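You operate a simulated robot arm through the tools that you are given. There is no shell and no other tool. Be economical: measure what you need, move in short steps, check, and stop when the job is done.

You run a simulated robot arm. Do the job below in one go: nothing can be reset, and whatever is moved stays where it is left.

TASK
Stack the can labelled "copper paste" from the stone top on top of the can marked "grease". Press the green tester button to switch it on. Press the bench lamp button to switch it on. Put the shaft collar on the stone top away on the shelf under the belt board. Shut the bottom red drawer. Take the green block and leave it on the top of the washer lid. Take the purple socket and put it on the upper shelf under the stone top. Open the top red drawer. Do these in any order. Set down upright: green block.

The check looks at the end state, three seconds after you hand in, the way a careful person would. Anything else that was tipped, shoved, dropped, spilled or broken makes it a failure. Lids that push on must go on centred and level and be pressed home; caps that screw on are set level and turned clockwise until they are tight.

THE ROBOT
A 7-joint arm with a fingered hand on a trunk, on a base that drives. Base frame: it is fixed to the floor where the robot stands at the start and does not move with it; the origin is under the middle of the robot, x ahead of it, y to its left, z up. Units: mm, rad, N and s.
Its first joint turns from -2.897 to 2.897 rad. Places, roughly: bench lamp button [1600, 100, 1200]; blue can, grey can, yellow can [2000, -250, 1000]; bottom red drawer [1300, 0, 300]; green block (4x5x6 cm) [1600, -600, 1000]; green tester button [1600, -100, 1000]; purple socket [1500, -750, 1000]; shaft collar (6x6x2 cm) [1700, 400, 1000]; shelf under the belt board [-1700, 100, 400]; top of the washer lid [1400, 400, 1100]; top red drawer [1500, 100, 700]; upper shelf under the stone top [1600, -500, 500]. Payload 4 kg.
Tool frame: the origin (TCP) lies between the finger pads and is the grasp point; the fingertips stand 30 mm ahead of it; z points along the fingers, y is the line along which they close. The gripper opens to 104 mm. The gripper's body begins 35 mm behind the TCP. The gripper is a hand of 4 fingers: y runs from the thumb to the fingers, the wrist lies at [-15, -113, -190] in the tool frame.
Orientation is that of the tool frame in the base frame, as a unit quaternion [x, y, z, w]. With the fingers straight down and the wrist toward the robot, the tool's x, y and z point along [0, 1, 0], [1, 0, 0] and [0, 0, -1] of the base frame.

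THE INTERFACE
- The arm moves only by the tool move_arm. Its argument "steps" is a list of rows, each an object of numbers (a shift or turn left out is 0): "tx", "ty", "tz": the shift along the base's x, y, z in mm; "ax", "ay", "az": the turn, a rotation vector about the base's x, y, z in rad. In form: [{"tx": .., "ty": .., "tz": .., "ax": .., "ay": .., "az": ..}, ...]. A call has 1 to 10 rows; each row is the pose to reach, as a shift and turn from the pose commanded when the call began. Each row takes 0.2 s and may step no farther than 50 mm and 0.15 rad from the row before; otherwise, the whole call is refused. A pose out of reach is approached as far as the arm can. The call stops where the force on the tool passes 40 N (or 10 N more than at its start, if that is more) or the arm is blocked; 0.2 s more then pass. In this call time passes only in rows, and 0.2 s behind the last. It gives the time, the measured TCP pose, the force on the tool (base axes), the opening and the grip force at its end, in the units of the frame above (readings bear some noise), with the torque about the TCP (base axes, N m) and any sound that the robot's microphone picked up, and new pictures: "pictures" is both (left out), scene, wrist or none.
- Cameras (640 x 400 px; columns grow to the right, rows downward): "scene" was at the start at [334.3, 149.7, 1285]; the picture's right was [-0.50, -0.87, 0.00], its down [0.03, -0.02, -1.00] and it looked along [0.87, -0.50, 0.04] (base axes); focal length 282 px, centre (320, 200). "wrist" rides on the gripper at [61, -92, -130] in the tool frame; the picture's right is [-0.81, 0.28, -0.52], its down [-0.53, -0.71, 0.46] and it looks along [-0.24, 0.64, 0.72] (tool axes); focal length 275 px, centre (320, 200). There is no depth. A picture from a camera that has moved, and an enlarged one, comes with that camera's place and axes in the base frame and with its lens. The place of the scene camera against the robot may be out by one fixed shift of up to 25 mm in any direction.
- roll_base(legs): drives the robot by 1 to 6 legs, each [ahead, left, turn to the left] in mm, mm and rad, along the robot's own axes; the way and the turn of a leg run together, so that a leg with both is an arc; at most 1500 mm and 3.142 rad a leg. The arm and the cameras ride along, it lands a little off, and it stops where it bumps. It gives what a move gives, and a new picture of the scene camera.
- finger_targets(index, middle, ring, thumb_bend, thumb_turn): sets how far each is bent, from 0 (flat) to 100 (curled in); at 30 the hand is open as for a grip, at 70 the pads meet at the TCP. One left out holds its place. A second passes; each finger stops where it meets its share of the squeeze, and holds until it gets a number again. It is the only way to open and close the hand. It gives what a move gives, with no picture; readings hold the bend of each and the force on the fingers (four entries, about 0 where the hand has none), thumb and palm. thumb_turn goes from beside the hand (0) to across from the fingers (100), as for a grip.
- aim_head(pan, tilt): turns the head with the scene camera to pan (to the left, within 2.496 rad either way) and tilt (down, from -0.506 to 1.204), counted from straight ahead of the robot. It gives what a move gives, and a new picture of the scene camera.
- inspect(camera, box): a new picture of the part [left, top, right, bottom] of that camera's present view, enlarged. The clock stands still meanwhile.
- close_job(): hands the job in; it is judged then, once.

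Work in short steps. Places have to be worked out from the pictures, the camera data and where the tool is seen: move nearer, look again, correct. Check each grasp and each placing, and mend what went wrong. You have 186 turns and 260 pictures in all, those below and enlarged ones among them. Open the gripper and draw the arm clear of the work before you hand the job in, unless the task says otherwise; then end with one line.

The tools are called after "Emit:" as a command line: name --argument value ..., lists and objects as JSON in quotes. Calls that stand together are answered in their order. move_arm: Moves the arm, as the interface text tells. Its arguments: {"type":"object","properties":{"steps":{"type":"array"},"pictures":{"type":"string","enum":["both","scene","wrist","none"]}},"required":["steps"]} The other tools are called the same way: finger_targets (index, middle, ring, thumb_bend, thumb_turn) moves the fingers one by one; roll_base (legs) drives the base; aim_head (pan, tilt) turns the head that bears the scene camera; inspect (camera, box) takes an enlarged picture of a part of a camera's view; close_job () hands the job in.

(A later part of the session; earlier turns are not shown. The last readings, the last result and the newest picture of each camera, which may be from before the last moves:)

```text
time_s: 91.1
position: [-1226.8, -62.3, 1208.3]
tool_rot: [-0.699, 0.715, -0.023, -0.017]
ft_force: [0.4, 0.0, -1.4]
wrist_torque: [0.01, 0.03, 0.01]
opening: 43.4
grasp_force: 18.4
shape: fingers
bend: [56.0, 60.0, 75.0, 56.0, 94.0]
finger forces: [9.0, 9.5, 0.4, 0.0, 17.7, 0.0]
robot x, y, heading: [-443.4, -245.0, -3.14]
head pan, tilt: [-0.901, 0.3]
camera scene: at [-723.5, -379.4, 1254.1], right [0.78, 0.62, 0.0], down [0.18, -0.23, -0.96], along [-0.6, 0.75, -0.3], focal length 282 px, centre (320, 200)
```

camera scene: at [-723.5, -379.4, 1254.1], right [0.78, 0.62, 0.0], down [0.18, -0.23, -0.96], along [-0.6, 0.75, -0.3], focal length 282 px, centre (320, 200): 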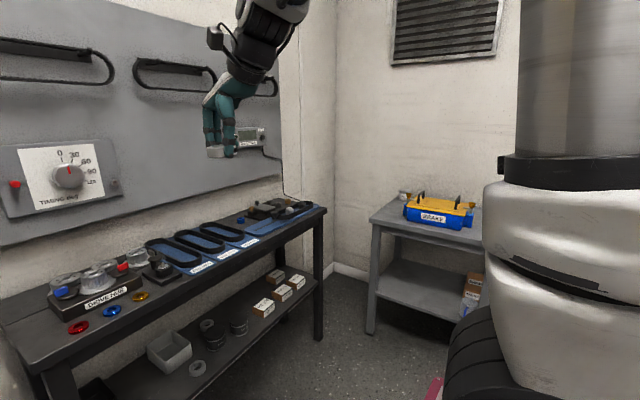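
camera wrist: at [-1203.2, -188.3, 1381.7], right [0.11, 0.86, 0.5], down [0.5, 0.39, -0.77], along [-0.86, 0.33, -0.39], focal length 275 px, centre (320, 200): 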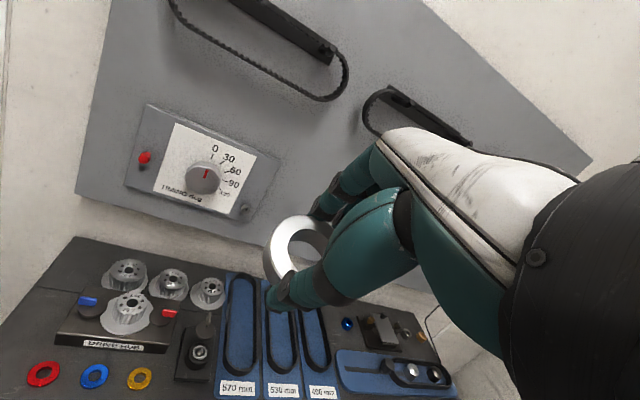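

Hand is upright again. I extend to x≈-1310, y≈-150 and descend.

Emit:
move_arm --steps '[{"tx": -30, "ty": -30}, {"tx": -60, "ty": -60}, {"tx": -87, "ty": -88}, {"tx": -87, "ty": -88, "tz": -45}, {"tx": -87, "ty": -88, "tz": -90}, {"tx": -87, "ty": -88, "tz": -135}, {"tx": -87, "ty": -88, "tz": -180}, {"tx": -87, "ty": -88, "tz": -225}, {"tx": -87, "ty": -88, "tz": -270}, {"tx": -87, "ty": -88, "tz": -315}]' --pictures "scene"

```text
time_s: 93.3
position: [-1315.3, -149.4, 895.9]
tool_rot: [-0.699, 0.715, -0.023, -0.017]
ft_force: [-0.1, 0.3, -0.1]
wrist_torque: [0.03, 0.01, -0.01]
opening: 43.2
grasp_force: 18.4
shape: fingers
bend: [56.0, 60.0, 75.0, 56.0, 94.0]
finger forces: [9.1, 9.4, 0.4, 0.0, 17.6, 0.0]
robot x, y, heading: [-444.7, -246.3, -3.137]
head pan, tilt: [-0.901, 0.3]
camera scene: at [-723.3, -379.5, 1254.1], right [0.78, 0.62, 0.0], down [0.18, -0.23, -0.96], along [-0.6, 0.75, -0.3], focal length 282 px, centre (320, 200)
```

scene: 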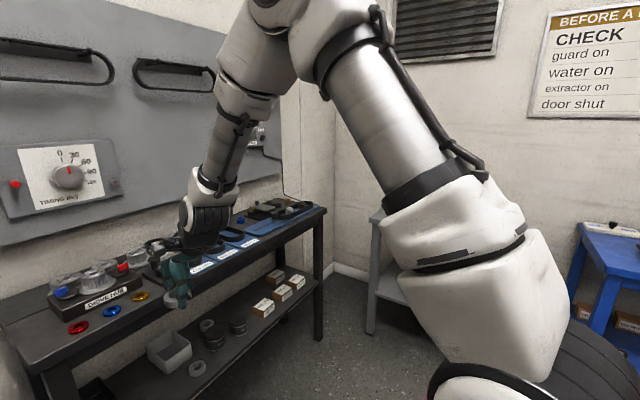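

Descending works. I continue down to z≈430.

Emit:
move_arm --steps '[{"tz": -47}, {"tz": -94}, {"tz": -141}, {"tz": -188}, {"tz": -235}, {"tz": -282}, {"tz": -329}, {"tz": -376}, {"tz": -423}, {"tz": -460}]' --pictures "none"

Emit:
aim_head --pan -0.35 --tilt 0.6

```text
time_s: 95.5
position: [-1316.7, -148.6, 434.3]
tool_rot: [-0.698, 0.715, -0.023, -0.015]
ft_force: [-0.2, 0.5, -0.6]
wrist_torque: [-0.03, 0.01, 0.02]
opening: 43.2
grasp_force: 18.3
shape: fingers
bend: [56.0, 61.0, 75.0, 56.0, 94.0]
finger forces: [9.2, 9.1, 0.3, 0.0, 17.5, 0.1]
robot x, y, heading: [-445.4, -246.5, -3.137]
head pan, tilt: [-0.901, 0.3]
```

```text
time_s: 96.4
position: [-1315.8, -149.1, 434.8]
tool_rot: [-0.698, 0.715, -0.022, -0.016]
ft_force: [-0.1, 0.6, 0.2]
wrist_torque: [0.0, -0.01, -0.01]
opening: 43.3
grasp_force: 17.9
shape: fingers
bend: [56.0, 61.0, 75.0, 56.0, 94.0]
finger forces: [9.2, 9.1, 0.2, 0.0, 17.4, 0.0]
robot x, y, heading: [-439.2, -245.6, -3.137]
head pan, tilt: [-0.351, 0.6]
camera scene: at [-748.4, -422.2, 1226.6], right [0.34, 0.94, 0.0], down [0.53, -0.19, -0.83], along [-0.78, 0.28, -0.56], focal length 282 px, centre (320, 200)
```

scene: 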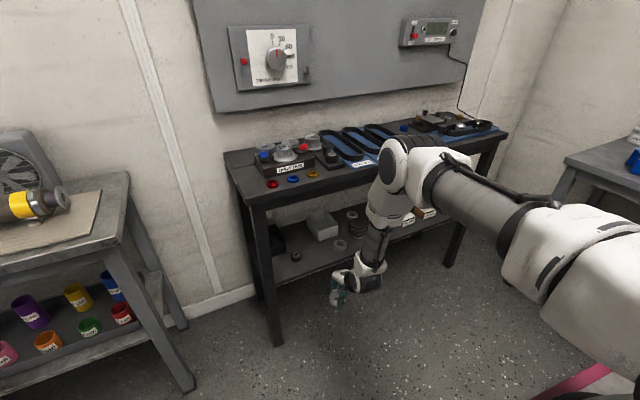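

The elbow is too far forward. I back the base and stretch the arm out to ~990 mm so the arm comes in low and straight.

Emit:
roll_base --legs '[[-150, 0, 0]]'

Emit:
move_arm --steps '[{"tx": -30}, {"tx": -60}, {"tx": -90}, {"tx": -110}, {"tx": -120}, {"tx": -130}]' --pictures "scene"

```text
time_s: 97.8
position: [-1163.7, -148.8, 434.8]
tool_rot: [-0.7, 0.714, -0.022, -0.017]
ft_force: [0.1, 0.0, -1.0]
wrist_torque: [0.01, 0.01, 0.0]
opening: 43.2
grasp_force: 17.7
shape: fingers
bend: [56.0, 61.0, 75.0, 56.0, 94.0]
finger forces: [9.2, 9.2, 0.2, 0.0, 17.5, 0.1]
robot x, y, heading: [-293.0, -243.6, -3.141]
head pan, tilt: [-0.351, 0.6]
camera scene: at [-597.4, -421.8, 1226.6], right [0.34, 0.94, 0.0], down [0.53, -0.19, -0.82], along [-0.78, 0.28, -0.57], focal length 282 px, centre (320, 200)
```

scene: 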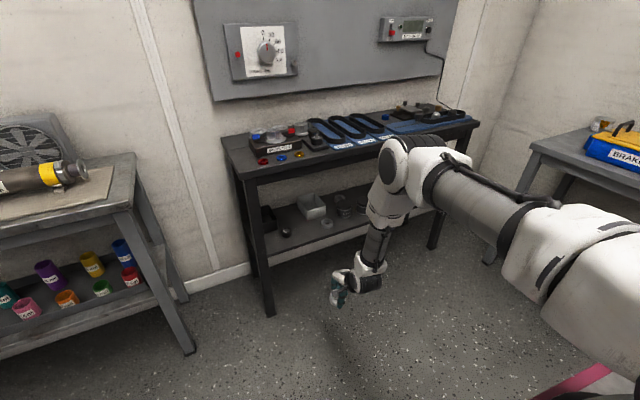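

```text
time_s: 99.2
position: [-1294.4, -149.4, 433.7]
tool_rot: [-0.699, 0.715, -0.022, -0.017]
ft_force: [0.6, -0.4, -1.3]
wrist_torque: [0.04, -0.01, -0.01]
opening: 43.1
grasp_force: 18.1
shape: fingers
bend: [56.0, 61.0, 75.0, 56.0, 94.0]
finger forces: [9.1, 9.1, 0.3, 0.0, 17.6, 0.0]
robot x, y, heading: [-291.8, -243.2, -3.135]
head pan, tilt: [-0.351, 0.6]
camera scene: at [-597.5, -421.8, 1226.5], right [0.34, 0.94, 0.0], down [0.53, -0.19, -0.82], along [-0.78, 0.28, -0.57], focal length 282 px, centre (320, 200)
```

scene: 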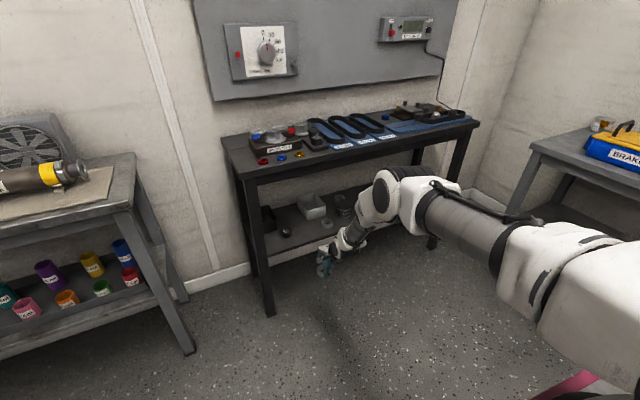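

Arm is now stretched low. I drive in 170 mm and check with the wrist camera.

Emit:
roll_base --legs '[[170, 0, 0]]'

Emit:
move_arm --steps '[{"ty": -6}]' --pictures "wrist"

Emit:
inspect --camera "scene" --box '[220, 130, 460, 280]'

```text
time_s: 100.7
position: [-1463.6, -149.9, 434.7]
tool_rot: [-0.698, 0.715, -0.022, -0.018]
ft_force: [0.1, 0.4, -1.1]
wrist_torque: [0.01, 0.01, 0.01]
opening: 43.2
grasp_force: 18.7
shape: fingers
bend: [56.0, 61.0, 75.0, 56.0, 94.0]
finger forces: [9.2, 10.3, 0.4, 0.1, 18.3, 0.0]
robot x, y, heading: [-459.6, -246.3, -3.138]
head pan, tilt: [-0.351, 0.6]
camera scene: at [-767.2, -422.5, 1226.6], right [0.34, 0.94, 0.0], down [0.53, -0.19, -0.82], along [-0.78, 0.28, -0.57], focal length 282 px, centre (320, 200)
```

scene: 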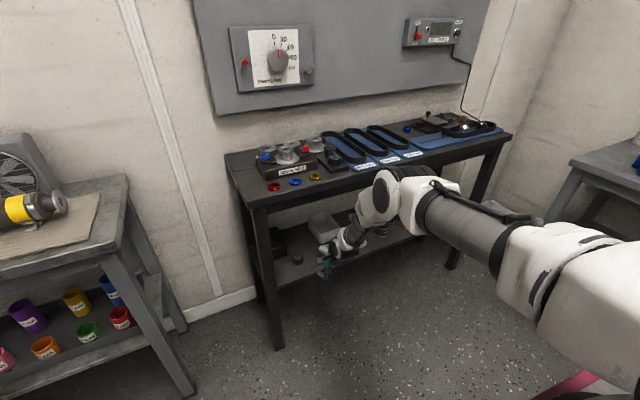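

```text
time_s: 101.1
position: [-1464.4, -155.3, 434.4]
tool_rot: [-0.698, 0.715, -0.023, -0.016]
ft_force: [0.6, -0.4, -0.4]
wrist_torque: [-0.04, 0.01, 0.02]
opening: 43.2
grasp_force: 18.7
shape: fingers
bend: [56.0, 61.0, 75.0, 56.0, 94.0]
finger forces: [9.1, 10.0, 0.3, 0.0, 18.3, 0.0]
robot x, y, heading: [-460.2, -246.5, -3.137]
head pan, tilt: [-0.351, 0.6]
camera wrist: at [-1375.2, -213.2, 568.4], right [-0.26, 0.84, 0.47], down [0.73, 0.49, -0.48], along [-0.63, 0.22, -0.74], focal length 275 px, centre (320, 200)
```

wrist: 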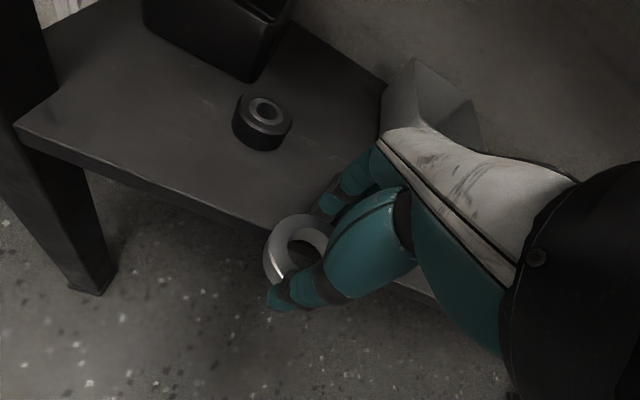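

```text
2.67 times, centred on (340, 205) of scene
camera zoom: at [-767.2, -422.4, 1226.5], right [0.34, 0.94, 0.0], down [0.53, -0.19, -0.82], along [-0.78, 0.28, -0.57], focal length 752 px, centre (267, 187)
```

zoom: 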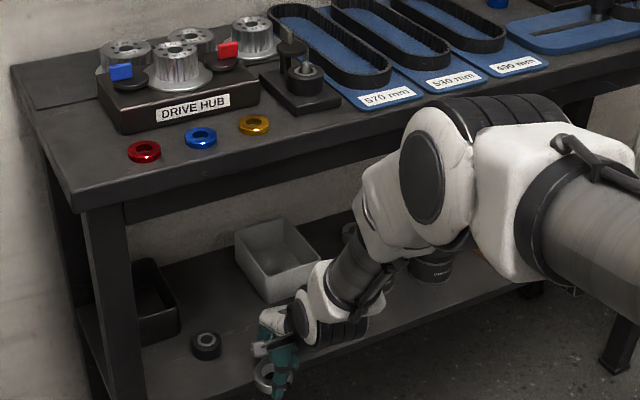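

Plenty of room ahead on the shelf (edge at x≈-1492). I drive 100 mm further in.

Emit:
roll_base --legs '[[100, 0, 0]]'

Emit:
move_arm --steps '[{"tz": -8}, {"tz": -16}]' --pictures "wrist"

```text
time_s: 102.2
position: [-1564.0, -155.7, 434.6]
tool_rot: [-0.699, 0.715, -0.023, -0.017]
ft_force: [1.0, -0.4, -1.3]
wrist_torque: [0.01, -0.02, -0.02]
opening: 43.3
grasp_force: 18.7
shape: fingers
bend: [56.0, 61.0, 75.0, 56.0, 94.0]
finger forces: [9.1, 10.0, 0.3, 0.0, 18.3, 0.0]
robot x, y, heading: [-562.0, -248.6, -3.137]
head pan, tilt: [-0.351, 0.6]
camera scene: at [-867.2, -422.6, 1226.6], right [0.34, 0.94, 0.0], down [0.53, -0.19, -0.82], along [-0.78, 0.28, -0.57], focal length 282 px, centre (320, 200)
```

scene: 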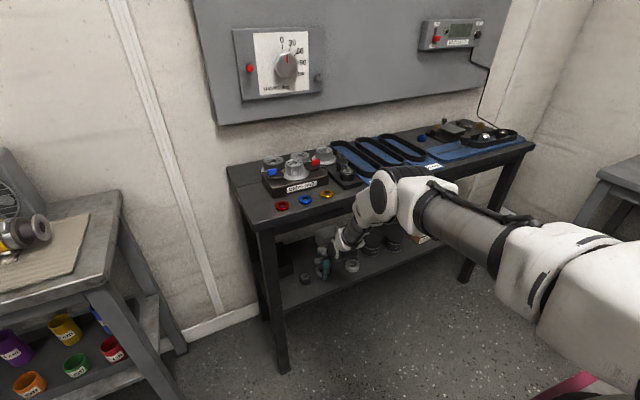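

```text
time_s: 102.7
position: [-1570.2, -156.2, 433.5]
tool_rot: [-0.698, 0.716, -0.017, -0.023]
ft_force: [4.1, -0.6, 14.2]
wrist_torque: [-0.09, 0.18, 0.04]
opening: 43.1
grasp_force: 28.6
shape: fingers
bend: [58.0, 62.0, 75.0, 54.0, 94.0]
finger forces: [25.4, 10.2, 0.7, 0.0, 20.7, 0.0]
robot x, y, heading: [-564.5, -249.9, -3.139]
head pan, tilt: [-0.351, 0.6]
stopped in row 2: the force on the tool passed its limit at 46 N (the readings are from after the stop); the commanded pose is now the measured one
camera wrist: at [-1479.8, -213.4, 565.7], right [-0.25, 0.85, 0.47], down [0.72, 0.49, -0.49], along [-0.64, 0.22, -0.73], focal length 275 px, centre (320, 200)
```

wrist: 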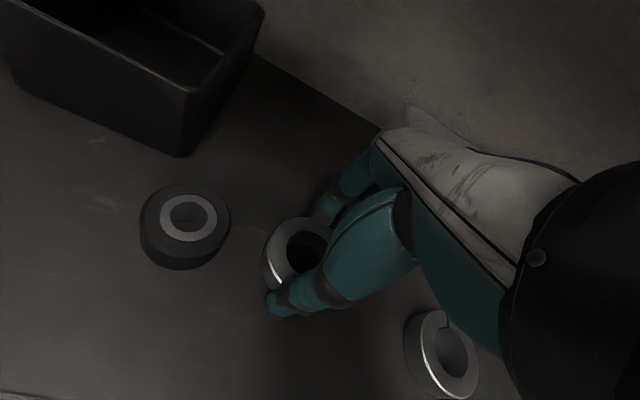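

The collar touches the shelf (contact at z≈430). I ease up 2 mm and open the hand gently.

Emit:
move_arm --steps '[{"tz": 0}]' --pictures "none"

Emit:
finger_targets --index 45 --middle 45 --ring 45 --thumb_bend 45

Emit:
finger_targets --index 30 --middle 30 --ring 30 --thumb_bend 30

Emit:
move_arm --steps '[{"tz": 20}]' --pictures "wrist"

```text
time_s: 103.1
position: [-1570.9, -154.7, 432.8]
tool_rot: [-0.698, 0.715, -0.018, -0.023]
ft_force: [2.5, -0.6, 19.3]
wrist_torque: [-0.08, 0.35, 0.02]
opening: 42.9
grasp_force: 30.2
shape: fingers
bend: [58.0, 62.0, 75.0, 54.0, 94.0]
finger forces: [28.7, 10.7, 0.6, 0.0, 20.4, 0.0]
robot x, y, heading: [-563.9, -247.2, -3.138]
head pan, tilt: [-0.351, 0.6]
```

```text
time_s: 104.1
position: [-1570.0, -154.3, 432.6]
tool_rot: [-0.699, 0.715, -0.017, -0.022]
ft_force: [11.2, -2.7, 35.5]
wrist_torque: [-0.07, 0.73, 0.07]
opening: 53.0
grasp_force: 17.7
shape: fingers
bend: [54.0, 50.0, 45.0, 45.0, 97.0]
finger forces: [23.9, 11.6, 0.2, 0.1, 0.2, 0.0]
robot x, y, heading: [-565.7, -250.3, -3.141]
head pan, tilt: [-0.351, 0.6]
```

```text
time_s: 105.1
position: [-1567.9, -155.8, 431.5]
tool_rot: [-0.698, 0.716, -0.018, -0.021]
ft_force: [7.8, -5.5, 23.7]
wrist_torque: [-0.28, 0.62, 0.19]
opening: 73.9
grasp_force: 11.7
shape: fingers
bend: [73.0, 30.0, 30.0, 30.0, 97.0]
finger forces: [22.3, 2.0, 0.0, 0.0, 0.0, 0.0]
robot x, y, heading: [-561.3, -246.2, -3.136]
head pan, tilt: [-0.351, 0.6]
```

```text
time_s: 105.5
position: [-1569.3, -154.0, 449.4]
tool_rot: [-0.698, 0.715, -0.02, -0.02]
ft_force: [0.3, -0.4, 0.0]
wrist_torque: [0.0, -0.01, 0.01]
opening: 103.0
grasp_force: 0.1
shape: fingers
bend: [30.0, 30.0, 30.0, 30.0, 97.0]
finger forces: [0.1, 0.0, 0.1, 0.0, 0.0, 0.0]
robot x, y, heading: [-562.4, -248.1, -3.138]
head pan, tilt: [-0.351, 0.6]
camera wrist: at [-1478.1, -212.4, 582.8], right [-0.25, 0.84, 0.47], down [0.73, 0.49, -0.48], along [-0.64, 0.22, -0.74], focal length 275 px, centre (320, 200)
```

wrist: 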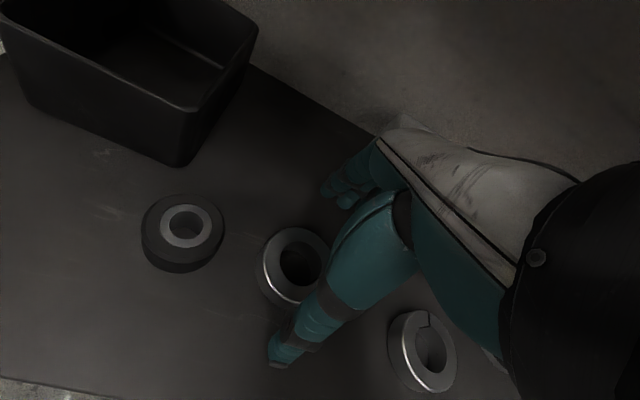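

The collar rests on the shelf. I lift to clear it (thumb passes over) and back the base out.

Emit:
move_arm --steps '[{"tz": 30}, {"tz": 55}]' --pictures "none"

Emit:
roll_base --legs '[[-500, 0, 0]]'

Emit:
inspect --camera "scene" --box '[220, 150, 460, 300]'

```text
time_s: 106.1
position: [-1563.2, -154.4, 497.5]
tool_rot: [-0.698, 0.715, -0.023, -0.016]
ft_force: [0.2, 0.8, -0.4]
wrist_torque: [-0.01, 0.0, 0.0]
opening: 103.0
grasp_force: 0.1
shape: fingers
bend: [30.0, 30.0, 30.0, 30.0, 97.0]
finger forces: [0.0, 0.0, 0.1, 0.0, 0.0, 0.0]
robot x, y, heading: [-560.4, -249.0, -3.142]
head pan, tilt: [-0.351, 0.6]
```

```text
time_s: 109.0
position: [-1068.3, -156.6, 506.2]
tool_rot: [-0.699, 0.714, -0.019, -0.021]
ft_force: [-0.5, 0.7, 0.5]
wrist_torque: [0.02, -0.01, -0.02]
opening: 102.9
grasp_force: 0.0
shape: fingers
bend: [30.0, 30.0, 30.0, 30.0, 97.0]
finger forces: [0.0, 0.0, 0.0, 0.0, 0.0, 0.0]
robot x, y, heading: [-62.4, -243.8, -3.137]
head pan, tilt: [-0.351, 0.6]
camera scene: at [-366.2, -421.1, 1226.6], right [0.34, 0.94, 0.0], down [0.53, -0.19, -0.82], along [-0.78, 0.28, -0.57], focal length 282 px, centre (320, 200)
```

scene: 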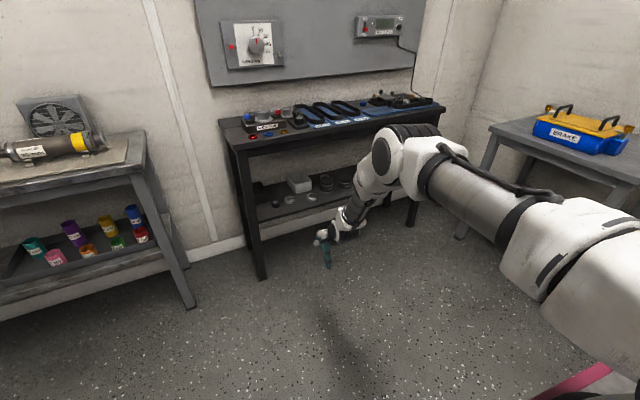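

```text
2.67 times, centred on (340, 225) of scene
camera zoom: at [-366.2, -421.1, 1226.6], right [0.34, 0.94, 0.0], down [0.53, -0.19, -0.82], along [-0.78, 0.28, -0.57], focal length 752 px, centre (267, 133)
```

zoom: 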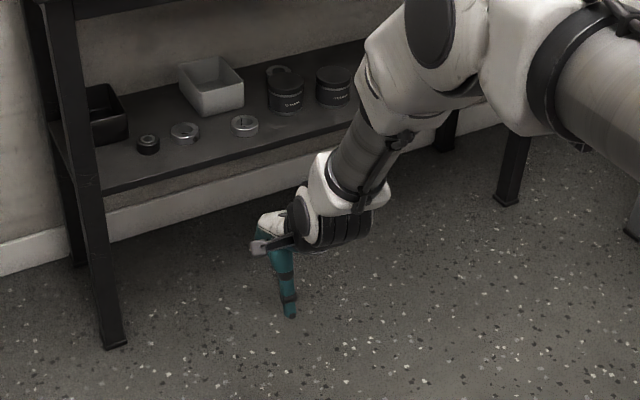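

The collar is safely on the shelf. I raise and retract the arm, then turn back to the bench.

Emit:
move_arm --steps '[{"tx": 12, "tz": 46}, {"tx": 24, "tz": 92}, {"tx": 36, "tz": 138}, {"tx": 48, "tz": 184}, {"tx": 60, "tz": 230}, {"tx": 72, "tz": 276}, {"tx": 84, "tz": 322}, {"tx": 96, "tz": 368}, {"tx": 108, "tz": 414}, {"tx": 120, "tz": 460}]' --pictures "none"

Emit:
move_arm --steps '[{"tx": 12, "tz": 46}, {"tx": 24, "tz": 92}, {"tx": 36, "tz": 138}, {"tx": 48, "tz": 184}, {"tx": 60, "tz": 230}, {"tx": 72, "tz": 276}, {"tx": 84, "tz": 322}, {"tx": 96, "tz": 360}]' --pictures "none"

Emit:
roll_base --legs '[[0, 0, 3.137], [500, -250, 0]]'

Emit:
aim_head --pan 0 --tilt 0.4

```text
time_s: 111.2
position: [-949.7, -155.1, 964.9]
tool_rot: [-0.699, 0.714, -0.019, -0.021]
ft_force: [0.1, 0.0, -0.2]
wrist_torque: [0.03, -0.03, 0.01]
opening: 103.3
grasp_force: 0.0
shape: fingers
bend: [30.0, 30.0, 30.0, 30.0, 97.0]
finger forces: [0.1, 0.0, 0.0, 0.0, 0.0, 0.0]
robot x, y, heading: [-60.3, -249.7, -3.132]
head pan, tilt: [-0.351, 0.6]
```

```text
time_s: 113.0
position: [-853.1, -155.7, 1325.5]
tool_rot: [-0.7, 0.714, -0.019, -0.021]
ft_force: [-1.9, 0.4, 0.6]
wrist_torque: [-0.04, -0.01, 0.0]
opening: 103.1
grasp_force: 0.1
shape: fingers
bend: [30.0, 30.0, 30.0, 30.0, 97.0]
finger forces: [0.0, 0.0, 0.0, 0.0, 0.0, 0.0]
robot x, y, heading: [-61.4, -244.7, -3.132]
head pan, tilt: [-0.351, 0.6]
```

```text
time_s: 123.5
position: [1219.7, -627.0, 1326.5]
tool_rot: [0.728, 0.685, 0.021, -0.017]
ft_force: [0.5, 0.1, -0.6]
wrist_torque: [0.0, -0.02, 0.01]
opening: 103.1
grasp_force: 0.0
shape: fingers
bend: [30.0, 30.0, 30.0, 30.0, 97.0]
finger forces: [0.0, 0.0, 0.0, 0.1, 0.1, 0.1]
robot x, y, heading: [429.9, -513.6, -0.037]
head pan, tilt: [-0.351, 0.6]
camera scene: at [777.2, -356.1, 1226.6], right [-0.37, -0.93, 0.0], down [-0.52, 0.21, -0.82], along [0.77, -0.31, -0.57], focal length 282 px, centre (320, 200)
```

scene: 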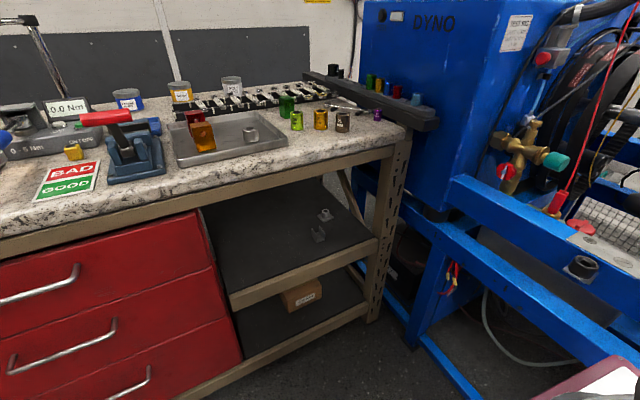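

```text
time_s: 124.3
position: [1220.2, -628.1, 1326.7]
tool_rot: [0.728, 0.685, 0.021, -0.018]
ft_force: [0.5, 0.1, -0.7]
wrist_torque: [-0.01, 0.01, 0.0]
opening: 103.0
grasp_force: 0.0
shape: fingers
bend: [30.0, 30.0, 30.0, 30.0, 97.0]
finger forces: [0.0, 0.0, 0.0, 0.1, 0.0, 0.0]
robot x, y, heading: [435.1, -506.7, -0.035]
head pan, tilt: [0.0, 0.4]
camera scene: at [787.8, -326.2, 1244.8], right [-0.03, -1.0, 0.0], down [-0.39, 0.01, -0.92], along [0.92, -0.03, -0.39], focal length 282 px, centre (320, 200)
```

scene: 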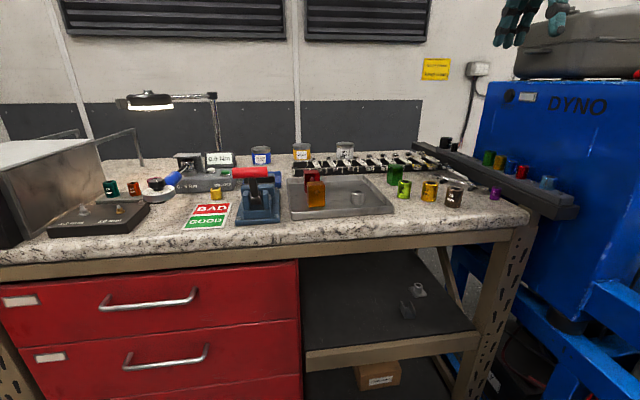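

Purple socket sits at the right end of the bench. I drive nearer and look with the wrist camera.

Emit:
roll_base --legs '[[320, 0, 0.037]]'

Emit:
move_arm --steps '[{"tx": 0, "ax": 0.01, "ay": 0.0}]' --pictures "wrist"

```text
time_s: 126.5
position: [1544.4, -605.8, 1325.1]
tool_rot: [0.716, 0.698, 0.021, -0.018]
ft_force: [-0.4, 0.5, -1.0]
wrist_torque: [0.01, 0.01, -0.02]
opening: 102.6
grasp_force: 0.1
shape: fingers
bend: [30.0, 30.0, 30.0, 30.0, 97.0]
finger forces: [0.0, 0.1, 0.0, 0.1, 0.1, 0.0]
robot x, y, heading: [755.5, -517.4, -0.001]
head pan, tilt: [0.0, 0.4]
camera scene: at [1101.8, -319.6, 1244.8], right [0.0, -1.0, 0.0], down [-0.39, 0.0, -0.92], along [0.92, 0.0, -0.39], focal length 282 px, centre (320, 200)
```

scene: 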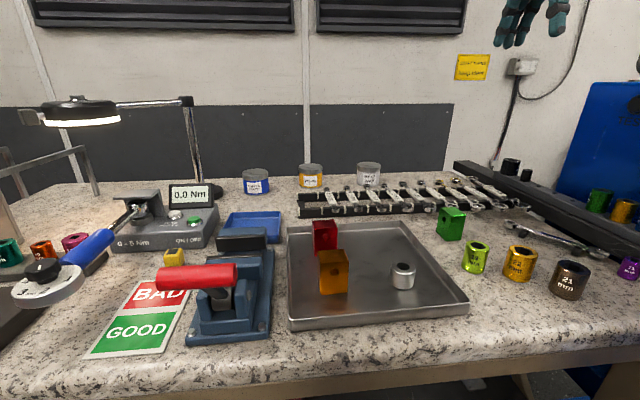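

```text
time_s: 126.9
position: [1544.4, -605.9, 1325.7]
tool_rot: [0.715, 0.698, 0.025, -0.021]
ft_force: [0.3, -0.2, -0.5]
wrist_torque: [0.0, 0.0, -0.01]
opening: 102.9
grasp_force: 0.1
shape: fingers
bend: [30.0, 30.0, 30.0, 30.0, 97.0]
finger forces: [0.1, 0.0, 0.0, 0.1, 0.1, 0.0]
robot x, y, heading: [749.7, -512.4, 0.0]
head pan, tilt: [0.0, 0.4]
camera wrist: at [1453.2, -552.8, 1460.3], right [0.25, -0.85, 0.46], down [-0.72, -0.48, -0.49], along [0.64, -0.21, -0.74], focal length 275 px, centre (320, 200)
```

wrist: 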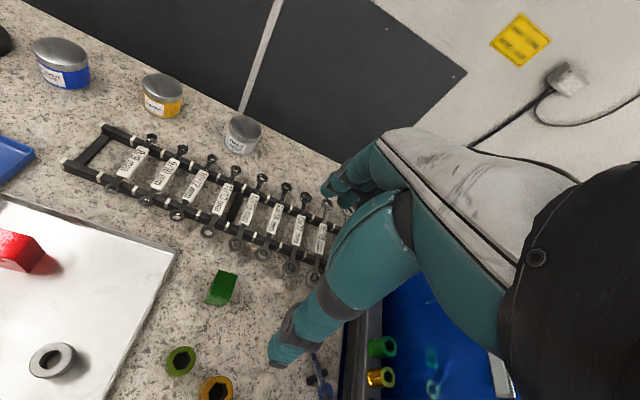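

Purple socket estimated at ≈(1482,-820). I straighten the hand and move above it.

Emit:
move_arm --steps '[{"tx": -10, "ty": -40, "ax": -0.03}, {"tx": -20, "ty": -80, "ax": -0.065, "az": 0.02}, {"tx": -30, "ty": -120, "ax": -0.065, "az": 0.02}, {"tx": -45, "ty": -160, "tz": -10, "ax": -0.065, "az": 0.02}, {"tx": -62, "ty": -200, "tz": -30, "ax": -0.065, "az": 0.02}, {"tx": -62, "ty": -214, "tz": -70, "ax": -0.065, "az": 0.02}, {"tx": -62, "ty": -214, "tz": -115, "ax": -0.065, "az": 0.02}, {"tx": -62, "ty": -214, "tz": -150, "ax": -0.065, "az": 0.02}]' --pictures "both"

```text
time_s: 128.7
position: [1482.4, -820.7, 1177.4]
tool_rot: [0.708, 0.706, 0.001, 0.002]
ft_force: [0.2, -0.1, -0.8]
wrist_torque: [-0.02, 0.01, 0.01]
opening: 103.0
grasp_force: 0.0
shape: fingers
bend: [30.0, 30.0, 30.0, 30.0, 97.0]
finger forces: [0.0, 0.0, 0.0, 0.1, 0.0, 0.0]
robot x, y, heading: [749.3, -512.2, 0.001]
head pan, tilt: [0.0, 0.4]
camera scene: at [1101.7, -319.6, 1244.8], right [0.0, -1.0, 0.0], down [-0.39, 0.0, -0.92], along [0.92, 0.0, -0.39], focal length 282 px, centre (320, 200)
camera wrist: at [1390.1, -760.9, 1306.8], right [0.27, -0.81, 0.52], down [-0.71, -0.53, -0.46], along [0.65, -0.25, -0.72], focal length 275 px, centre (320, 200)
```

scene: 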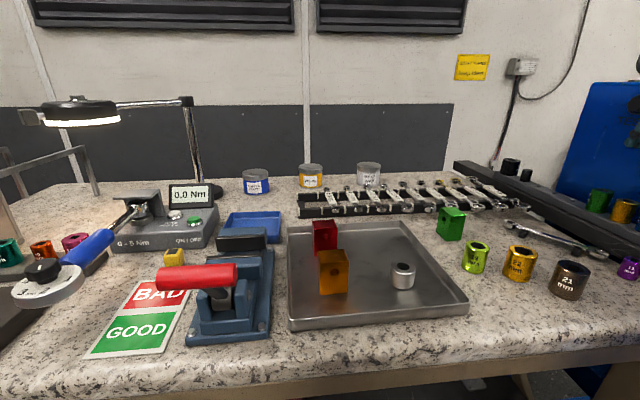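
wrist: 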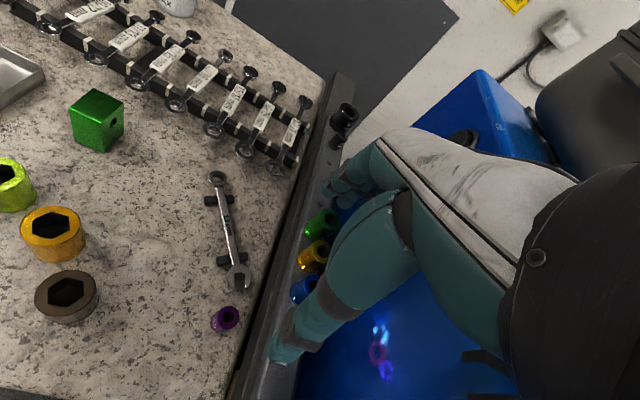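

Socket refined to ≈(1467,-815), a rail close on its right and a wrench ahead. I use a narrow two-finger-plus-thumb shape with ring finger curled, yaw the hand 0.4 rad, and come down to a hover.

Emit:
finger_targets --index 50 --middle 50 --ring 100 --thumb_bend 50

Emit:
move_arm --steps '[{"tx": -8, "ty": 3, "tz": -20, "az": 0.14}, {"tx": -15, "ty": 6, "tz": -40, "az": 0.28}, {"tx": -15, "ty": 6, "tz": -70, "az": 0.4}, {"tx": -15, "ty": 6, "tz": -105, "az": 0.4}]' --pictures "wrist"

```text
time_s: 129.7
position: [1482.8, -819.9, 1176.8]
tool_rot: [0.709, 0.705, 0.002, 0.002]
ft_force: [-0.7, 0.5, 0.8]
wrist_torque: [0.0, 0.03, 0.01]
opening: 52.5
grasp_force: 0.0
shape: fingers
bend: [50.0, 50.0, 100.0, 50.0, 97.0]
finger forces: [0.0, 0.0, 0.0, 0.1, 0.1, 0.1]
robot x, y, heading: [750.0, -516.6, 0.001]
head pan, tilt: [0.0, 0.4]
```

```text
time_s: 130.7
position: [1466.9, -812.5, 1069.9]
tool_rot: [0.554, 0.832, 0.002, 0.001]
ft_force: [0.4, -0.2, 0.4]
wrist_torque: [-0.05, -0.03, 0.02]
opening: 52.6
grasp_force: 0.1
shape: fingers
bend: [50.0, 50.0, 100.0, 50.0, 97.0]
finger forces: [0.0, 0.0, 0.1, 0.0, 0.1, 0.0]
robot x, y, heading: [752.2, -509.8, -0.002]
head pan, tilt: [0.0, 0.4]
camera wrist: at [1357.9, -795.1, 1201.5], right [0.56, -0.64, 0.52], down [-0.45, -0.76, -0.46], along [0.69, 0.03, -0.72], focal length 275 px, centre (320, 200)
```

wrist: 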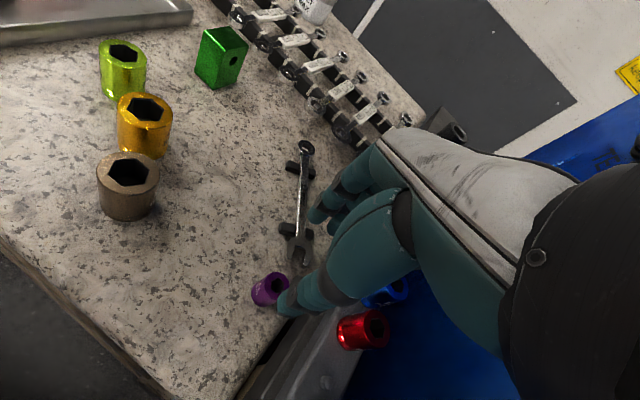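

Socket at ≈(1467,-821). I shift 8 mm right and descend around it.

Emit:
move_arm --steps '[{"ty": -8, "tz": -35}, {"ty": -8, "tz": -60}, {"ty": -8, "tz": -75}, {"ty": -8, "tz": -83}]' --pictures "wrist"

Emit:
inspect --camera "wrist" --box '[200, 150, 440, 300]'

```text
time_s: 131.7
position: [1467.6, -822.0, 987.9]
tool_rot: [0.554, 0.832, 0.003, 0.001]
ft_force: [-1.3, -1.5, 4.3]
wrist_torque: [-0.03, -0.08, -0.04]
opening: 52.4
grasp_force: 2.3
shape: fingers
bend: [50.0, 52.0, 100.0, 50.0, 97.0]
finger forces: [0.0, 4.1, 0.1, 0.0, 0.1, 0.0]
robot x, y, heading: [753.7, -511.2, 0.006]
head pan, tilt: [0.0, 0.4]
camera wrist: at [1358.4, -803.3, 1118.2], right [0.56, -0.64, 0.52], down [-0.45, -0.76, -0.46], along [0.69, 0.02, -0.72], focal length 275 px, centre (320, 200)
```

wrist: 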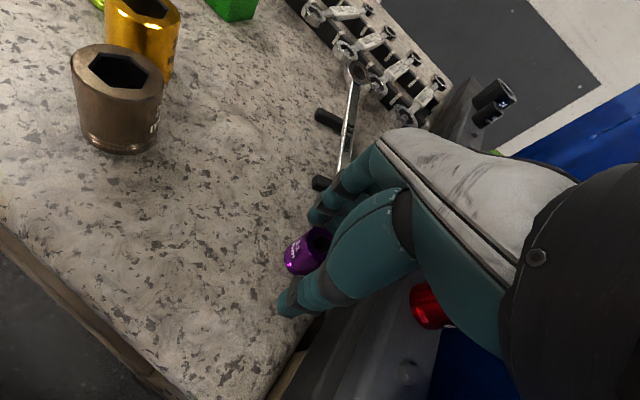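

```text
2.67 times, centred on (320, 225) of wrist
camera zoom: at [1358.4, -803.3, 1118.2], right [0.56, -0.64, 0.52], down [-0.45, -0.76, -0.46], along [0.69, 0.02, -0.72], focal length 734 px, centre (320, 133)
```

zoom: 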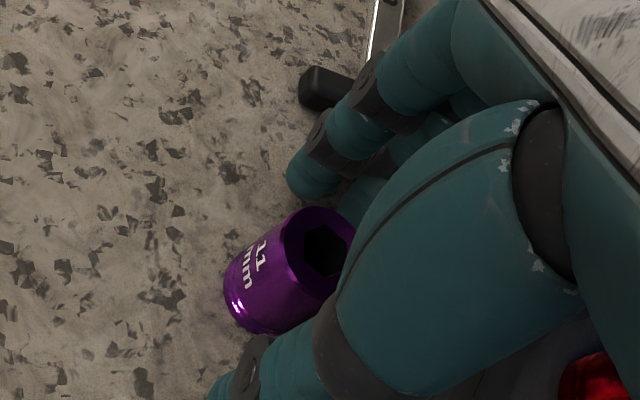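

The socket is between thumb and fingers, the middle tip just touching. I rise 3 mm and close.

Emit:
move_arm --steps '[{"tz": 3}]' --pictures "none"

Emit:
finger_targets --index 72 --middle 72 --thumb_bend 72

Emit:
move_arm --steps '[{"tz": 15}]' --pictures "wrist"

```text
time_s: 132.1
position: [1466.7, -822.9, 990.6]
tool_rot: [0.555, 0.832, 0.002, 0.0]
ft_force: [0.1, -0.2, -0.1]
wrist_torque: [-0.03, -0.01, -0.01]
opening: 52.4
grasp_force: 1.1
shape: fingers
bend: [50.0, 51.0, 100.0, 50.0, 97.0]
finger forces: [0.1, 1.6, 0.0, 0.1, 0.0, 0.1]
robot x, y, heading: [752.4, -511.7, -0.003]
head pan, tilt: [0.0, 0.4]
```

```text
time_s: 133.1
position: [1467.3, -823.0, 991.2]
tool_rot: [0.555, 0.832, 0.002, 0.001]
ft_force: [0.5, -1.1, -0.3]
wrist_torque: [-0.02, 0.02, 0.0]
opening: 17.9
grasp_force: 9.4
shape: fingers
bend: [62.0, 71.0, 100.0, 64.0, 97.0]
finger forces: [7.8, 1.7, 0.0, 0.1, 9.4, 0.0]
robot x, y, heading: [751.9, -513.1, 0.001]
head pan, tilt: [0.0, 0.4]
```

```text
time_s: 133.5
position: [1466.4, -822.5, 1005.6]
tool_rot: [0.554, 0.832, 0.003, 0.001]
ft_force: [0.5, -0.2, -0.1]
wrist_torque: [0.01, -0.02, -0.01]
opening: 17.8
grasp_force: 9.5
shape: fingers
bend: [62.0, 71.0, 100.0, 64.0, 97.0]
finger forces: [7.7, 1.7, 0.0, 0.1, 9.3, 0.0]
robot x, y, heading: [753.4, -519.9, 0.003]
head pan, tilt: [0.0, 0.4]
camera wrist: at [1358.2, -803.2, 1136.4], right [0.56, -0.64, 0.52], down [-0.45, -0.76, -0.46], along [0.69, 0.03, -0.72], focal length 275 px, centre (320, 200)
```

wrist: 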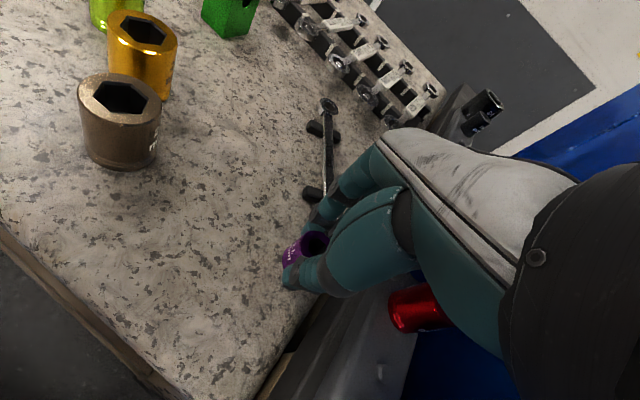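

Index and thumb hold it lightly. I tighten a bit and lift further.

Emit:
finger_targets --index 78 --middle 76 --thumb_bend 76

Emit:
move_arm --steps '[{"tz": 40}, {"tz": 80}]' --pictures "wrist"

Emit:
inspect --camera "wrist" --box '[200, 150, 440, 300]'

```text
time_s: 134.5
position: [1467.3, -821.8, 1005.8]
tool_rot: [0.555, 0.832, 0.003, 0.001]
ft_force: [-0.1, 0.8, -0.9]
wrist_torque: [0.01, -0.01, 0.0]
opening: 17.2
grasp_force: 11.4
shape: fingers
bend: [59.0, 76.0, 100.0, 67.0, 96.0]
finger forces: [11.1, 0.4, 0.1, 0.0, 11.4, 0.0]
robot x, y, heading: [752.7, -516.3, 0.003]
head pan, tilt: [0.0, 0.4]
```

```text
time_s: 135.1
position: [1468.7, -821.4, 1086.0]
tool_rot: [0.555, 0.832, 0.001, 0.0]
ft_force: [0.7, -0.4, -0.4]
wrist_torque: [0.01, 0.02, 0.0]
opening: 17.2
grasp_force: 11.3
shape: fingers
bend: [59.0, 76.0, 100.0, 67.0, 96.0]
finger forces: [11.1, 0.4, 0.0, 0.0, 11.4, 0.1]
robot x, y, heading: [751.2, -512.6, 0.003]
head pan, tilt: [0.0, 0.4]
camera wrist: at [1358.7, -802.2, 1216.0], right [0.56, -0.64, 0.52], down [-0.45, -0.76, -0.46], along [0.69, 0.02, -0.72], focal length 275 px, centre (320, 200)
```

wrist: 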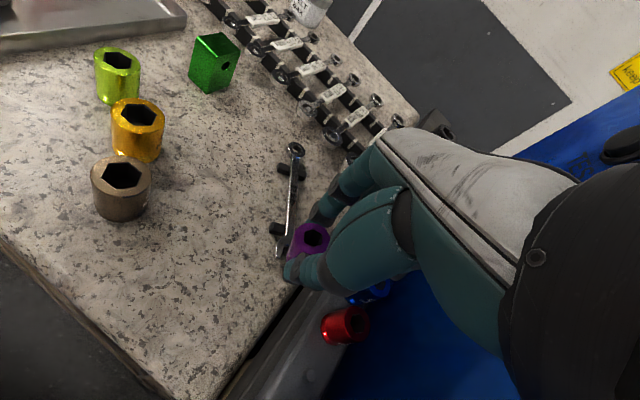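

```text
2.67 times, centred on (320, 225) of wrist
camera zoom: at [1358.7, -802.2, 1216.0], right [0.56, -0.64, 0.52], down [-0.45, -0.76, -0.46], along [0.69, 0.02, -0.72], focal length 734 px, centre (320, 133)
```

zoom: 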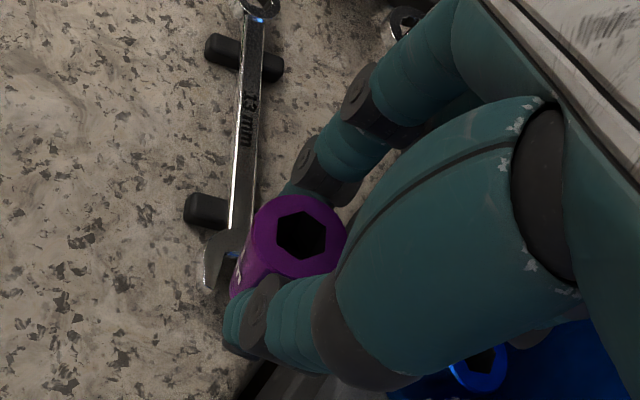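

Socket is held upright; the wrench is undisturbed. I raise, unyaw, then back away from the bench to place it on the upper shelf.

Emit:
move_arm --steps '[{"tz": 45}, {"tz": 90}, {"tz": 135}, {"tx": -20, "ty": 20, "tz": 160, "az": -0.1}, {"tx": -40, "ty": 50, "tz": 160, "az": -0.2}, {"tx": -40, "ty": 95, "tz": 160, "az": -0.3}, {"tx": -40, "ty": 140, "tz": 160, "az": -0.4}, {"tx": -40, "ty": 185, "tz": 160, "az": -0.4}]' --pictures "none"

Emit:
roll_base --legs '[[-480, 90, 0]]'

Emit:
aim_head --pan -0.3 --tilt 0.6

```text
time_s: 136.9
position: [1425.3, -637.6, 1245.6]
tool_rot: [0.71, 0.704, 0.003, 0.001]
ft_force: [0.3, -0.4, -0.6]
wrist_torque: [0.02, 0.02, 0.01]
opening: 17.2
grasp_force: 11.2
shape: fingers
bend: [59.0, 76.0, 100.0, 67.0, 96.0]
finger forces: [11.0, 0.4, 0.0, 0.0, 11.1, 0.2]
robot x, y, heading: [754.3, -514.2, 0.002]
head pan, tilt: [0.0, 0.4]
```

```text
time_s: 139.8
position: [950.1, -550.2, 1247.1]
tool_rot: [0.711, 0.703, 0.002, 0.001]
ft_force: [0.3, 0.1, -0.6]
wrist_torque: [0.0, -0.01, 0.03]
opening: 17.3
grasp_force: 10.9
shape: fingers
bend: [59.0, 76.0, 100.0, 67.0, 96.0]
finger forces: [11.1, 0.3, 0.1, 0.0, 11.0, 0.0]
robot x, y, heading: [275.3, -426.4, -0.004]
head pan, tilt: [0.0, 0.4]
camera scene: at [626.5, -230.7, 1244.8], right [0.0, -1.0, 0.0], down [-0.39, 0.0, -0.92], along [0.92, 0.0, -0.39], focal length 282 px, centre (320, 200)
```

scene: 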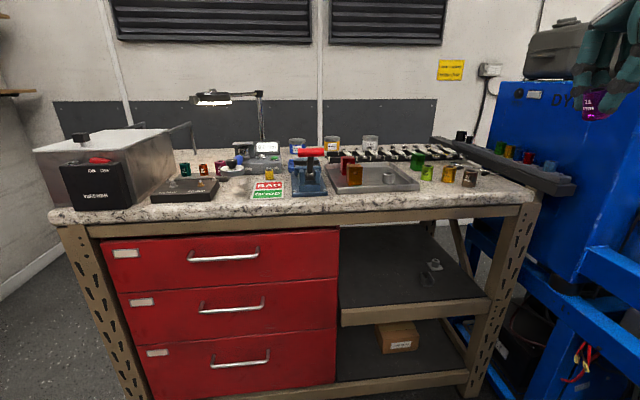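

```text
time_s: 140.6
position: [950.2, -549.6, 1246.1]
tool_rot: [0.711, 0.703, 0.003, 0.001]
ft_force: [-1.0, 0.0, -1.0]
wrist_torque: [0.03, 0.02, -0.02]
opening: 17.4
grasp_force: 11.6
shape: fingers
bend: [59.0, 76.0, 100.0, 67.0, 96.0]
finger forces: [10.9, 0.5, 0.1, 0.0, 11.1, 0.0]
robot x, y, heading: [279.1, -425.3, -0.006]
head pan, tilt: [-0.3, 0.6]
camera scene: at [618.3, -256.8, 1226.6], right [-0.3, -0.95, 0.0], down [-0.54, 0.17, -0.83], along [0.79, -0.25, -0.56], focal length 282 px, centre (320, 200)
```

scene: 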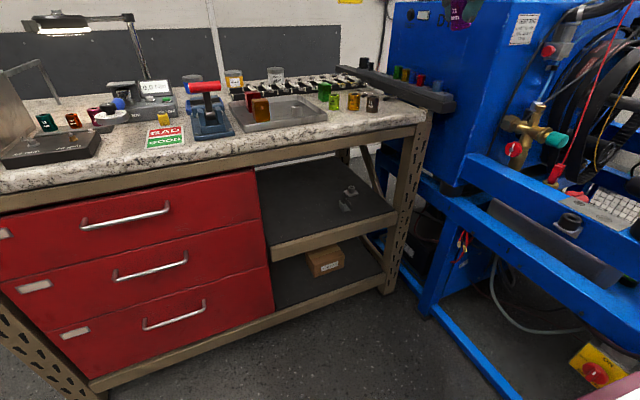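

Shelf front ≈(1285, z≈620), free area y≈-300…-560. I back 100 mm and bring the socket down and outward in front of the opening.

Emit:
roll_base --legs '[[-110, 0, 0]]'

Emit:
move_arm --steps '[{"tx": 20, "ty": 7, "tz": -40}, {"tx": 40, "ty": 14, "tz": -80}, {"tx": 60, "ty": 21, "tz": -120}, {"tx": 80, "ty": 28, "tz": -160}, {"tx": 100, "ty": 35, "tz": -200}, {"tx": 120, "ty": 42, "tz": -240}, {"tx": 140, "ty": 49, "tz": -280}, {"tx": 160, "ty": 56, "tz": -320}, {"tx": 180, "ty": 63, "tz": -360}, {"tx": 200, "ty": 70, "tz": -400}]' --pictures "none"

Emit:
move_arm --steps '[{"tx": 20, "tz": -40}, {"tx": 40, "tz": -80}, {"tx": 60, "tz": -120}, {"tx": 80, "tz": -145, "ay": -0.08}, {"tx": 100, "tz": -145, "ay": -0.16}, {"tx": 115, "tz": -145, "ay": -0.24}]' --pictures "both"

```text
time_s: 141.7
position: [841.0, -551.3, 1246.4]
tool_rot: [0.711, 0.703, 0.002, 0.001]
ft_force: [0.0, 0.4, 0.0]
wrist_torque: [-0.02, -0.01, -0.02]
opening: 17.5
grasp_force: 11.4
shape: fingers
bend: [59.0, 76.0, 100.0, 67.0, 96.0]
finger forces: [11.1, 0.4, 0.0, 0.0, 11.1, 0.0]
robot x, y, heading: [165.3, -425.3, -0.011]
head pan, tilt: [-0.3, 0.6]
camera scene: at [508.9, -256.6, 1226.6], right [-0.3, -0.95, 0.0], down [-0.54, 0.17, -0.83], along [0.79, -0.25, -0.56], focal length 282 px, centre (320, 200)
```

scene: 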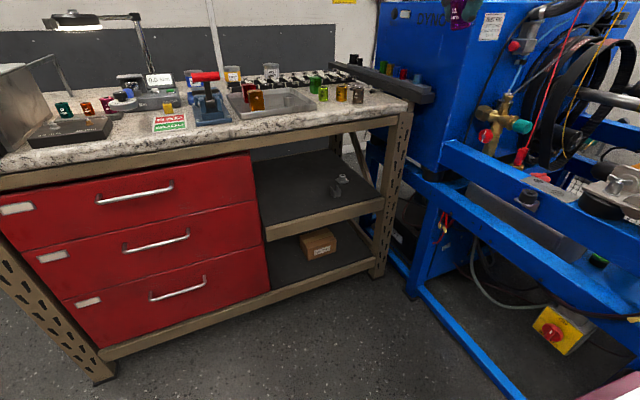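

```text
time_s: 143.9
position: [1040.7, -480.1, 847.7]
tool_rot: [0.712, 0.702, 0.002, 0.001]
ft_force: [0.1, 0.7, 0.0]
wrist_torque: [0.0, 0.01, -0.03]
opening: 17.1
grasp_force: 10.9
shape: fingers
bend: [59.0, 76.0, 100.0, 67.0, 96.0]
finger forces: [10.8, 0.4, 0.0, 0.0, 10.9, 0.0]
robot x, y, heading: [167.9, -419.9, -0.007]
head pan, tilt: [-0.3, 0.6]
```

```text
time_s: 145.3
position: [1154.8, -479.2, 700.4]
tool_rot: [0.706, 0.697, 0.087, 0.086]
ft_force: [0.8, 0.1, -0.7]
wrist_torque: [-0.02, -0.02, 0.01]
opening: 16.8
grasp_force: 10.9
shape: fingers
bend: [59.0, 76.0, 100.0, 67.0, 96.0]
finger forces: [10.7, 0.4, 0.1, 0.1, 11.1, 0.0]
robot x, y, heading: [166.8, -420.7, -0.006]
head pan, tilt: [-0.3, 0.6]
camera scene: at [508.9, -256.6, 1226.6], right [-0.3, -0.95, 0.0], down [-0.54, 0.17, -0.83], along [0.79, -0.25, -0.56], focal length 282 px, centre (320, 200)
camera wrist: at [1034.9, -419.7, 805.4], right [0.13, -0.81, 0.57], down [-0.59, -0.52, -0.62], along [0.8, -0.25, -0.55], focal length 275 px, centre (320, 200)
```

scene: 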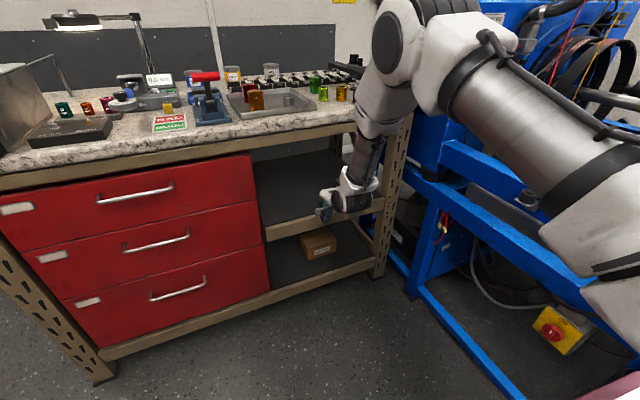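
wrist: 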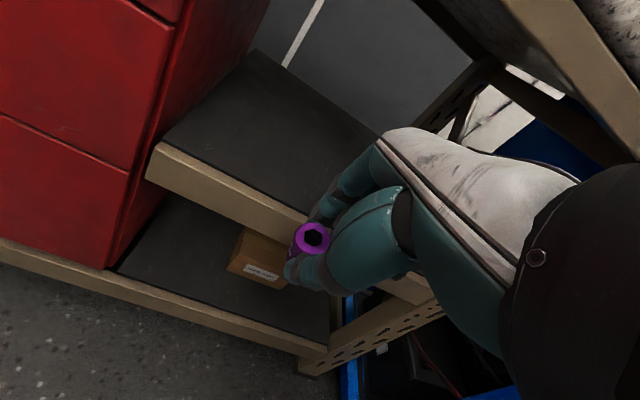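

Hand is lined up with the opening, shelf surface ≈590–600. I drive in 150 mm and look again.

Emit:
roll_base --legs '[[150, 0, 0.006]]'

Emit:
move_arm --steps '[{"tz": -10}]' --pictures "wrist"

Emit:
inspect --camera "scene" --box '[220, 60, 480, 240]'

```text
time_s: 146.7
position: [1304.8, -474.0, 701.7]
tool_rot: [0.704, 0.7, 0.087, 0.084]
ft_force: [-0.3, 0.9, -0.1]
wrist_torque: [-0.03, 0.01, -0.01]
opening: 16.8
grasp_force: 11.2
shape: fingers
bend: [59.0, 76.0, 100.0, 67.0, 96.0]
finger forces: [10.7, 0.4, 0.0, 0.0, 10.9, 0.1]
robot x, y, heading: [318.4, -423.7, -0.0]
head pan, tilt: [-0.3, 0.6]
camera scene: at [658.3, -255.0, 1226.5], right [-0.29, -0.96, 0.0], down [-0.54, 0.17, -0.82], along [0.79, -0.24, -0.57], focal length 282 px, centre (320, 200)
```

scene: 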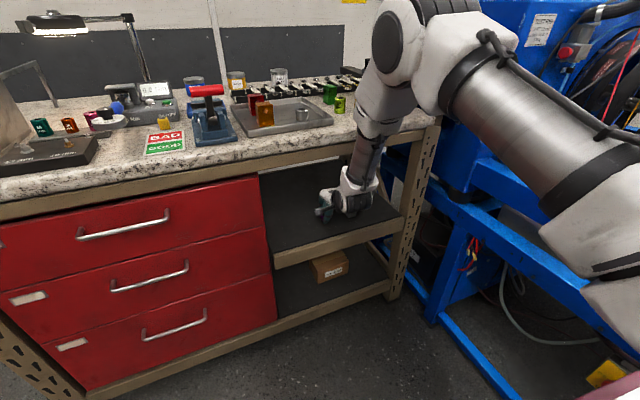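

```text
time_s: 147.1
position: [1305.4, -474.5, 691.6]
tool_rot: [0.704, 0.7, 0.087, 0.085]
ft_force: [1.0, 0.4, -1.0]
wrist_torque: [0.02, 0.0, 0.04]
opening: 17.0
grasp_force: 10.9
shape: fingers
bend: [59.0, 76.0, 100.0, 67.0, 96.0]
finger forces: [10.7, 0.5, 0.0, 0.0, 11.0, 0.1]
robot x, y, heading: [316.2, -423.1, 0.003]
head pan, tilt: [-0.3, 0.6]
camera wrist: at [1185.0, -414.8, 795.7], right [0.14, -0.81, 0.57], down [-0.58, -0.53, -0.62], along [0.8, -0.25, -0.55], focal length 275 px, centre (320, 200)
```

wrist: 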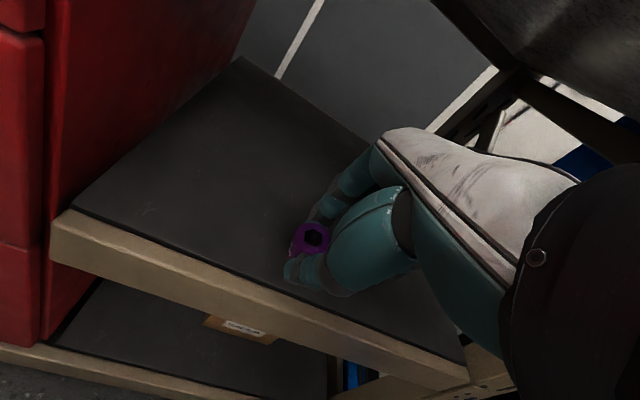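

```text
2.22 times, centred on (350, 150) of scene
camera zoom: at [658.2, -255.0, 1226.6], right [-0.29, -0.96, 0.0], down [-0.54, 0.17, -0.83], along [0.79, -0.24, -0.57], focal length 627 px, centre (253, 311)
```

zoom: 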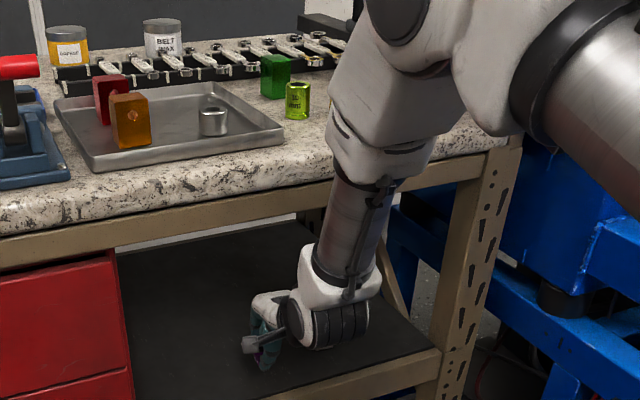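

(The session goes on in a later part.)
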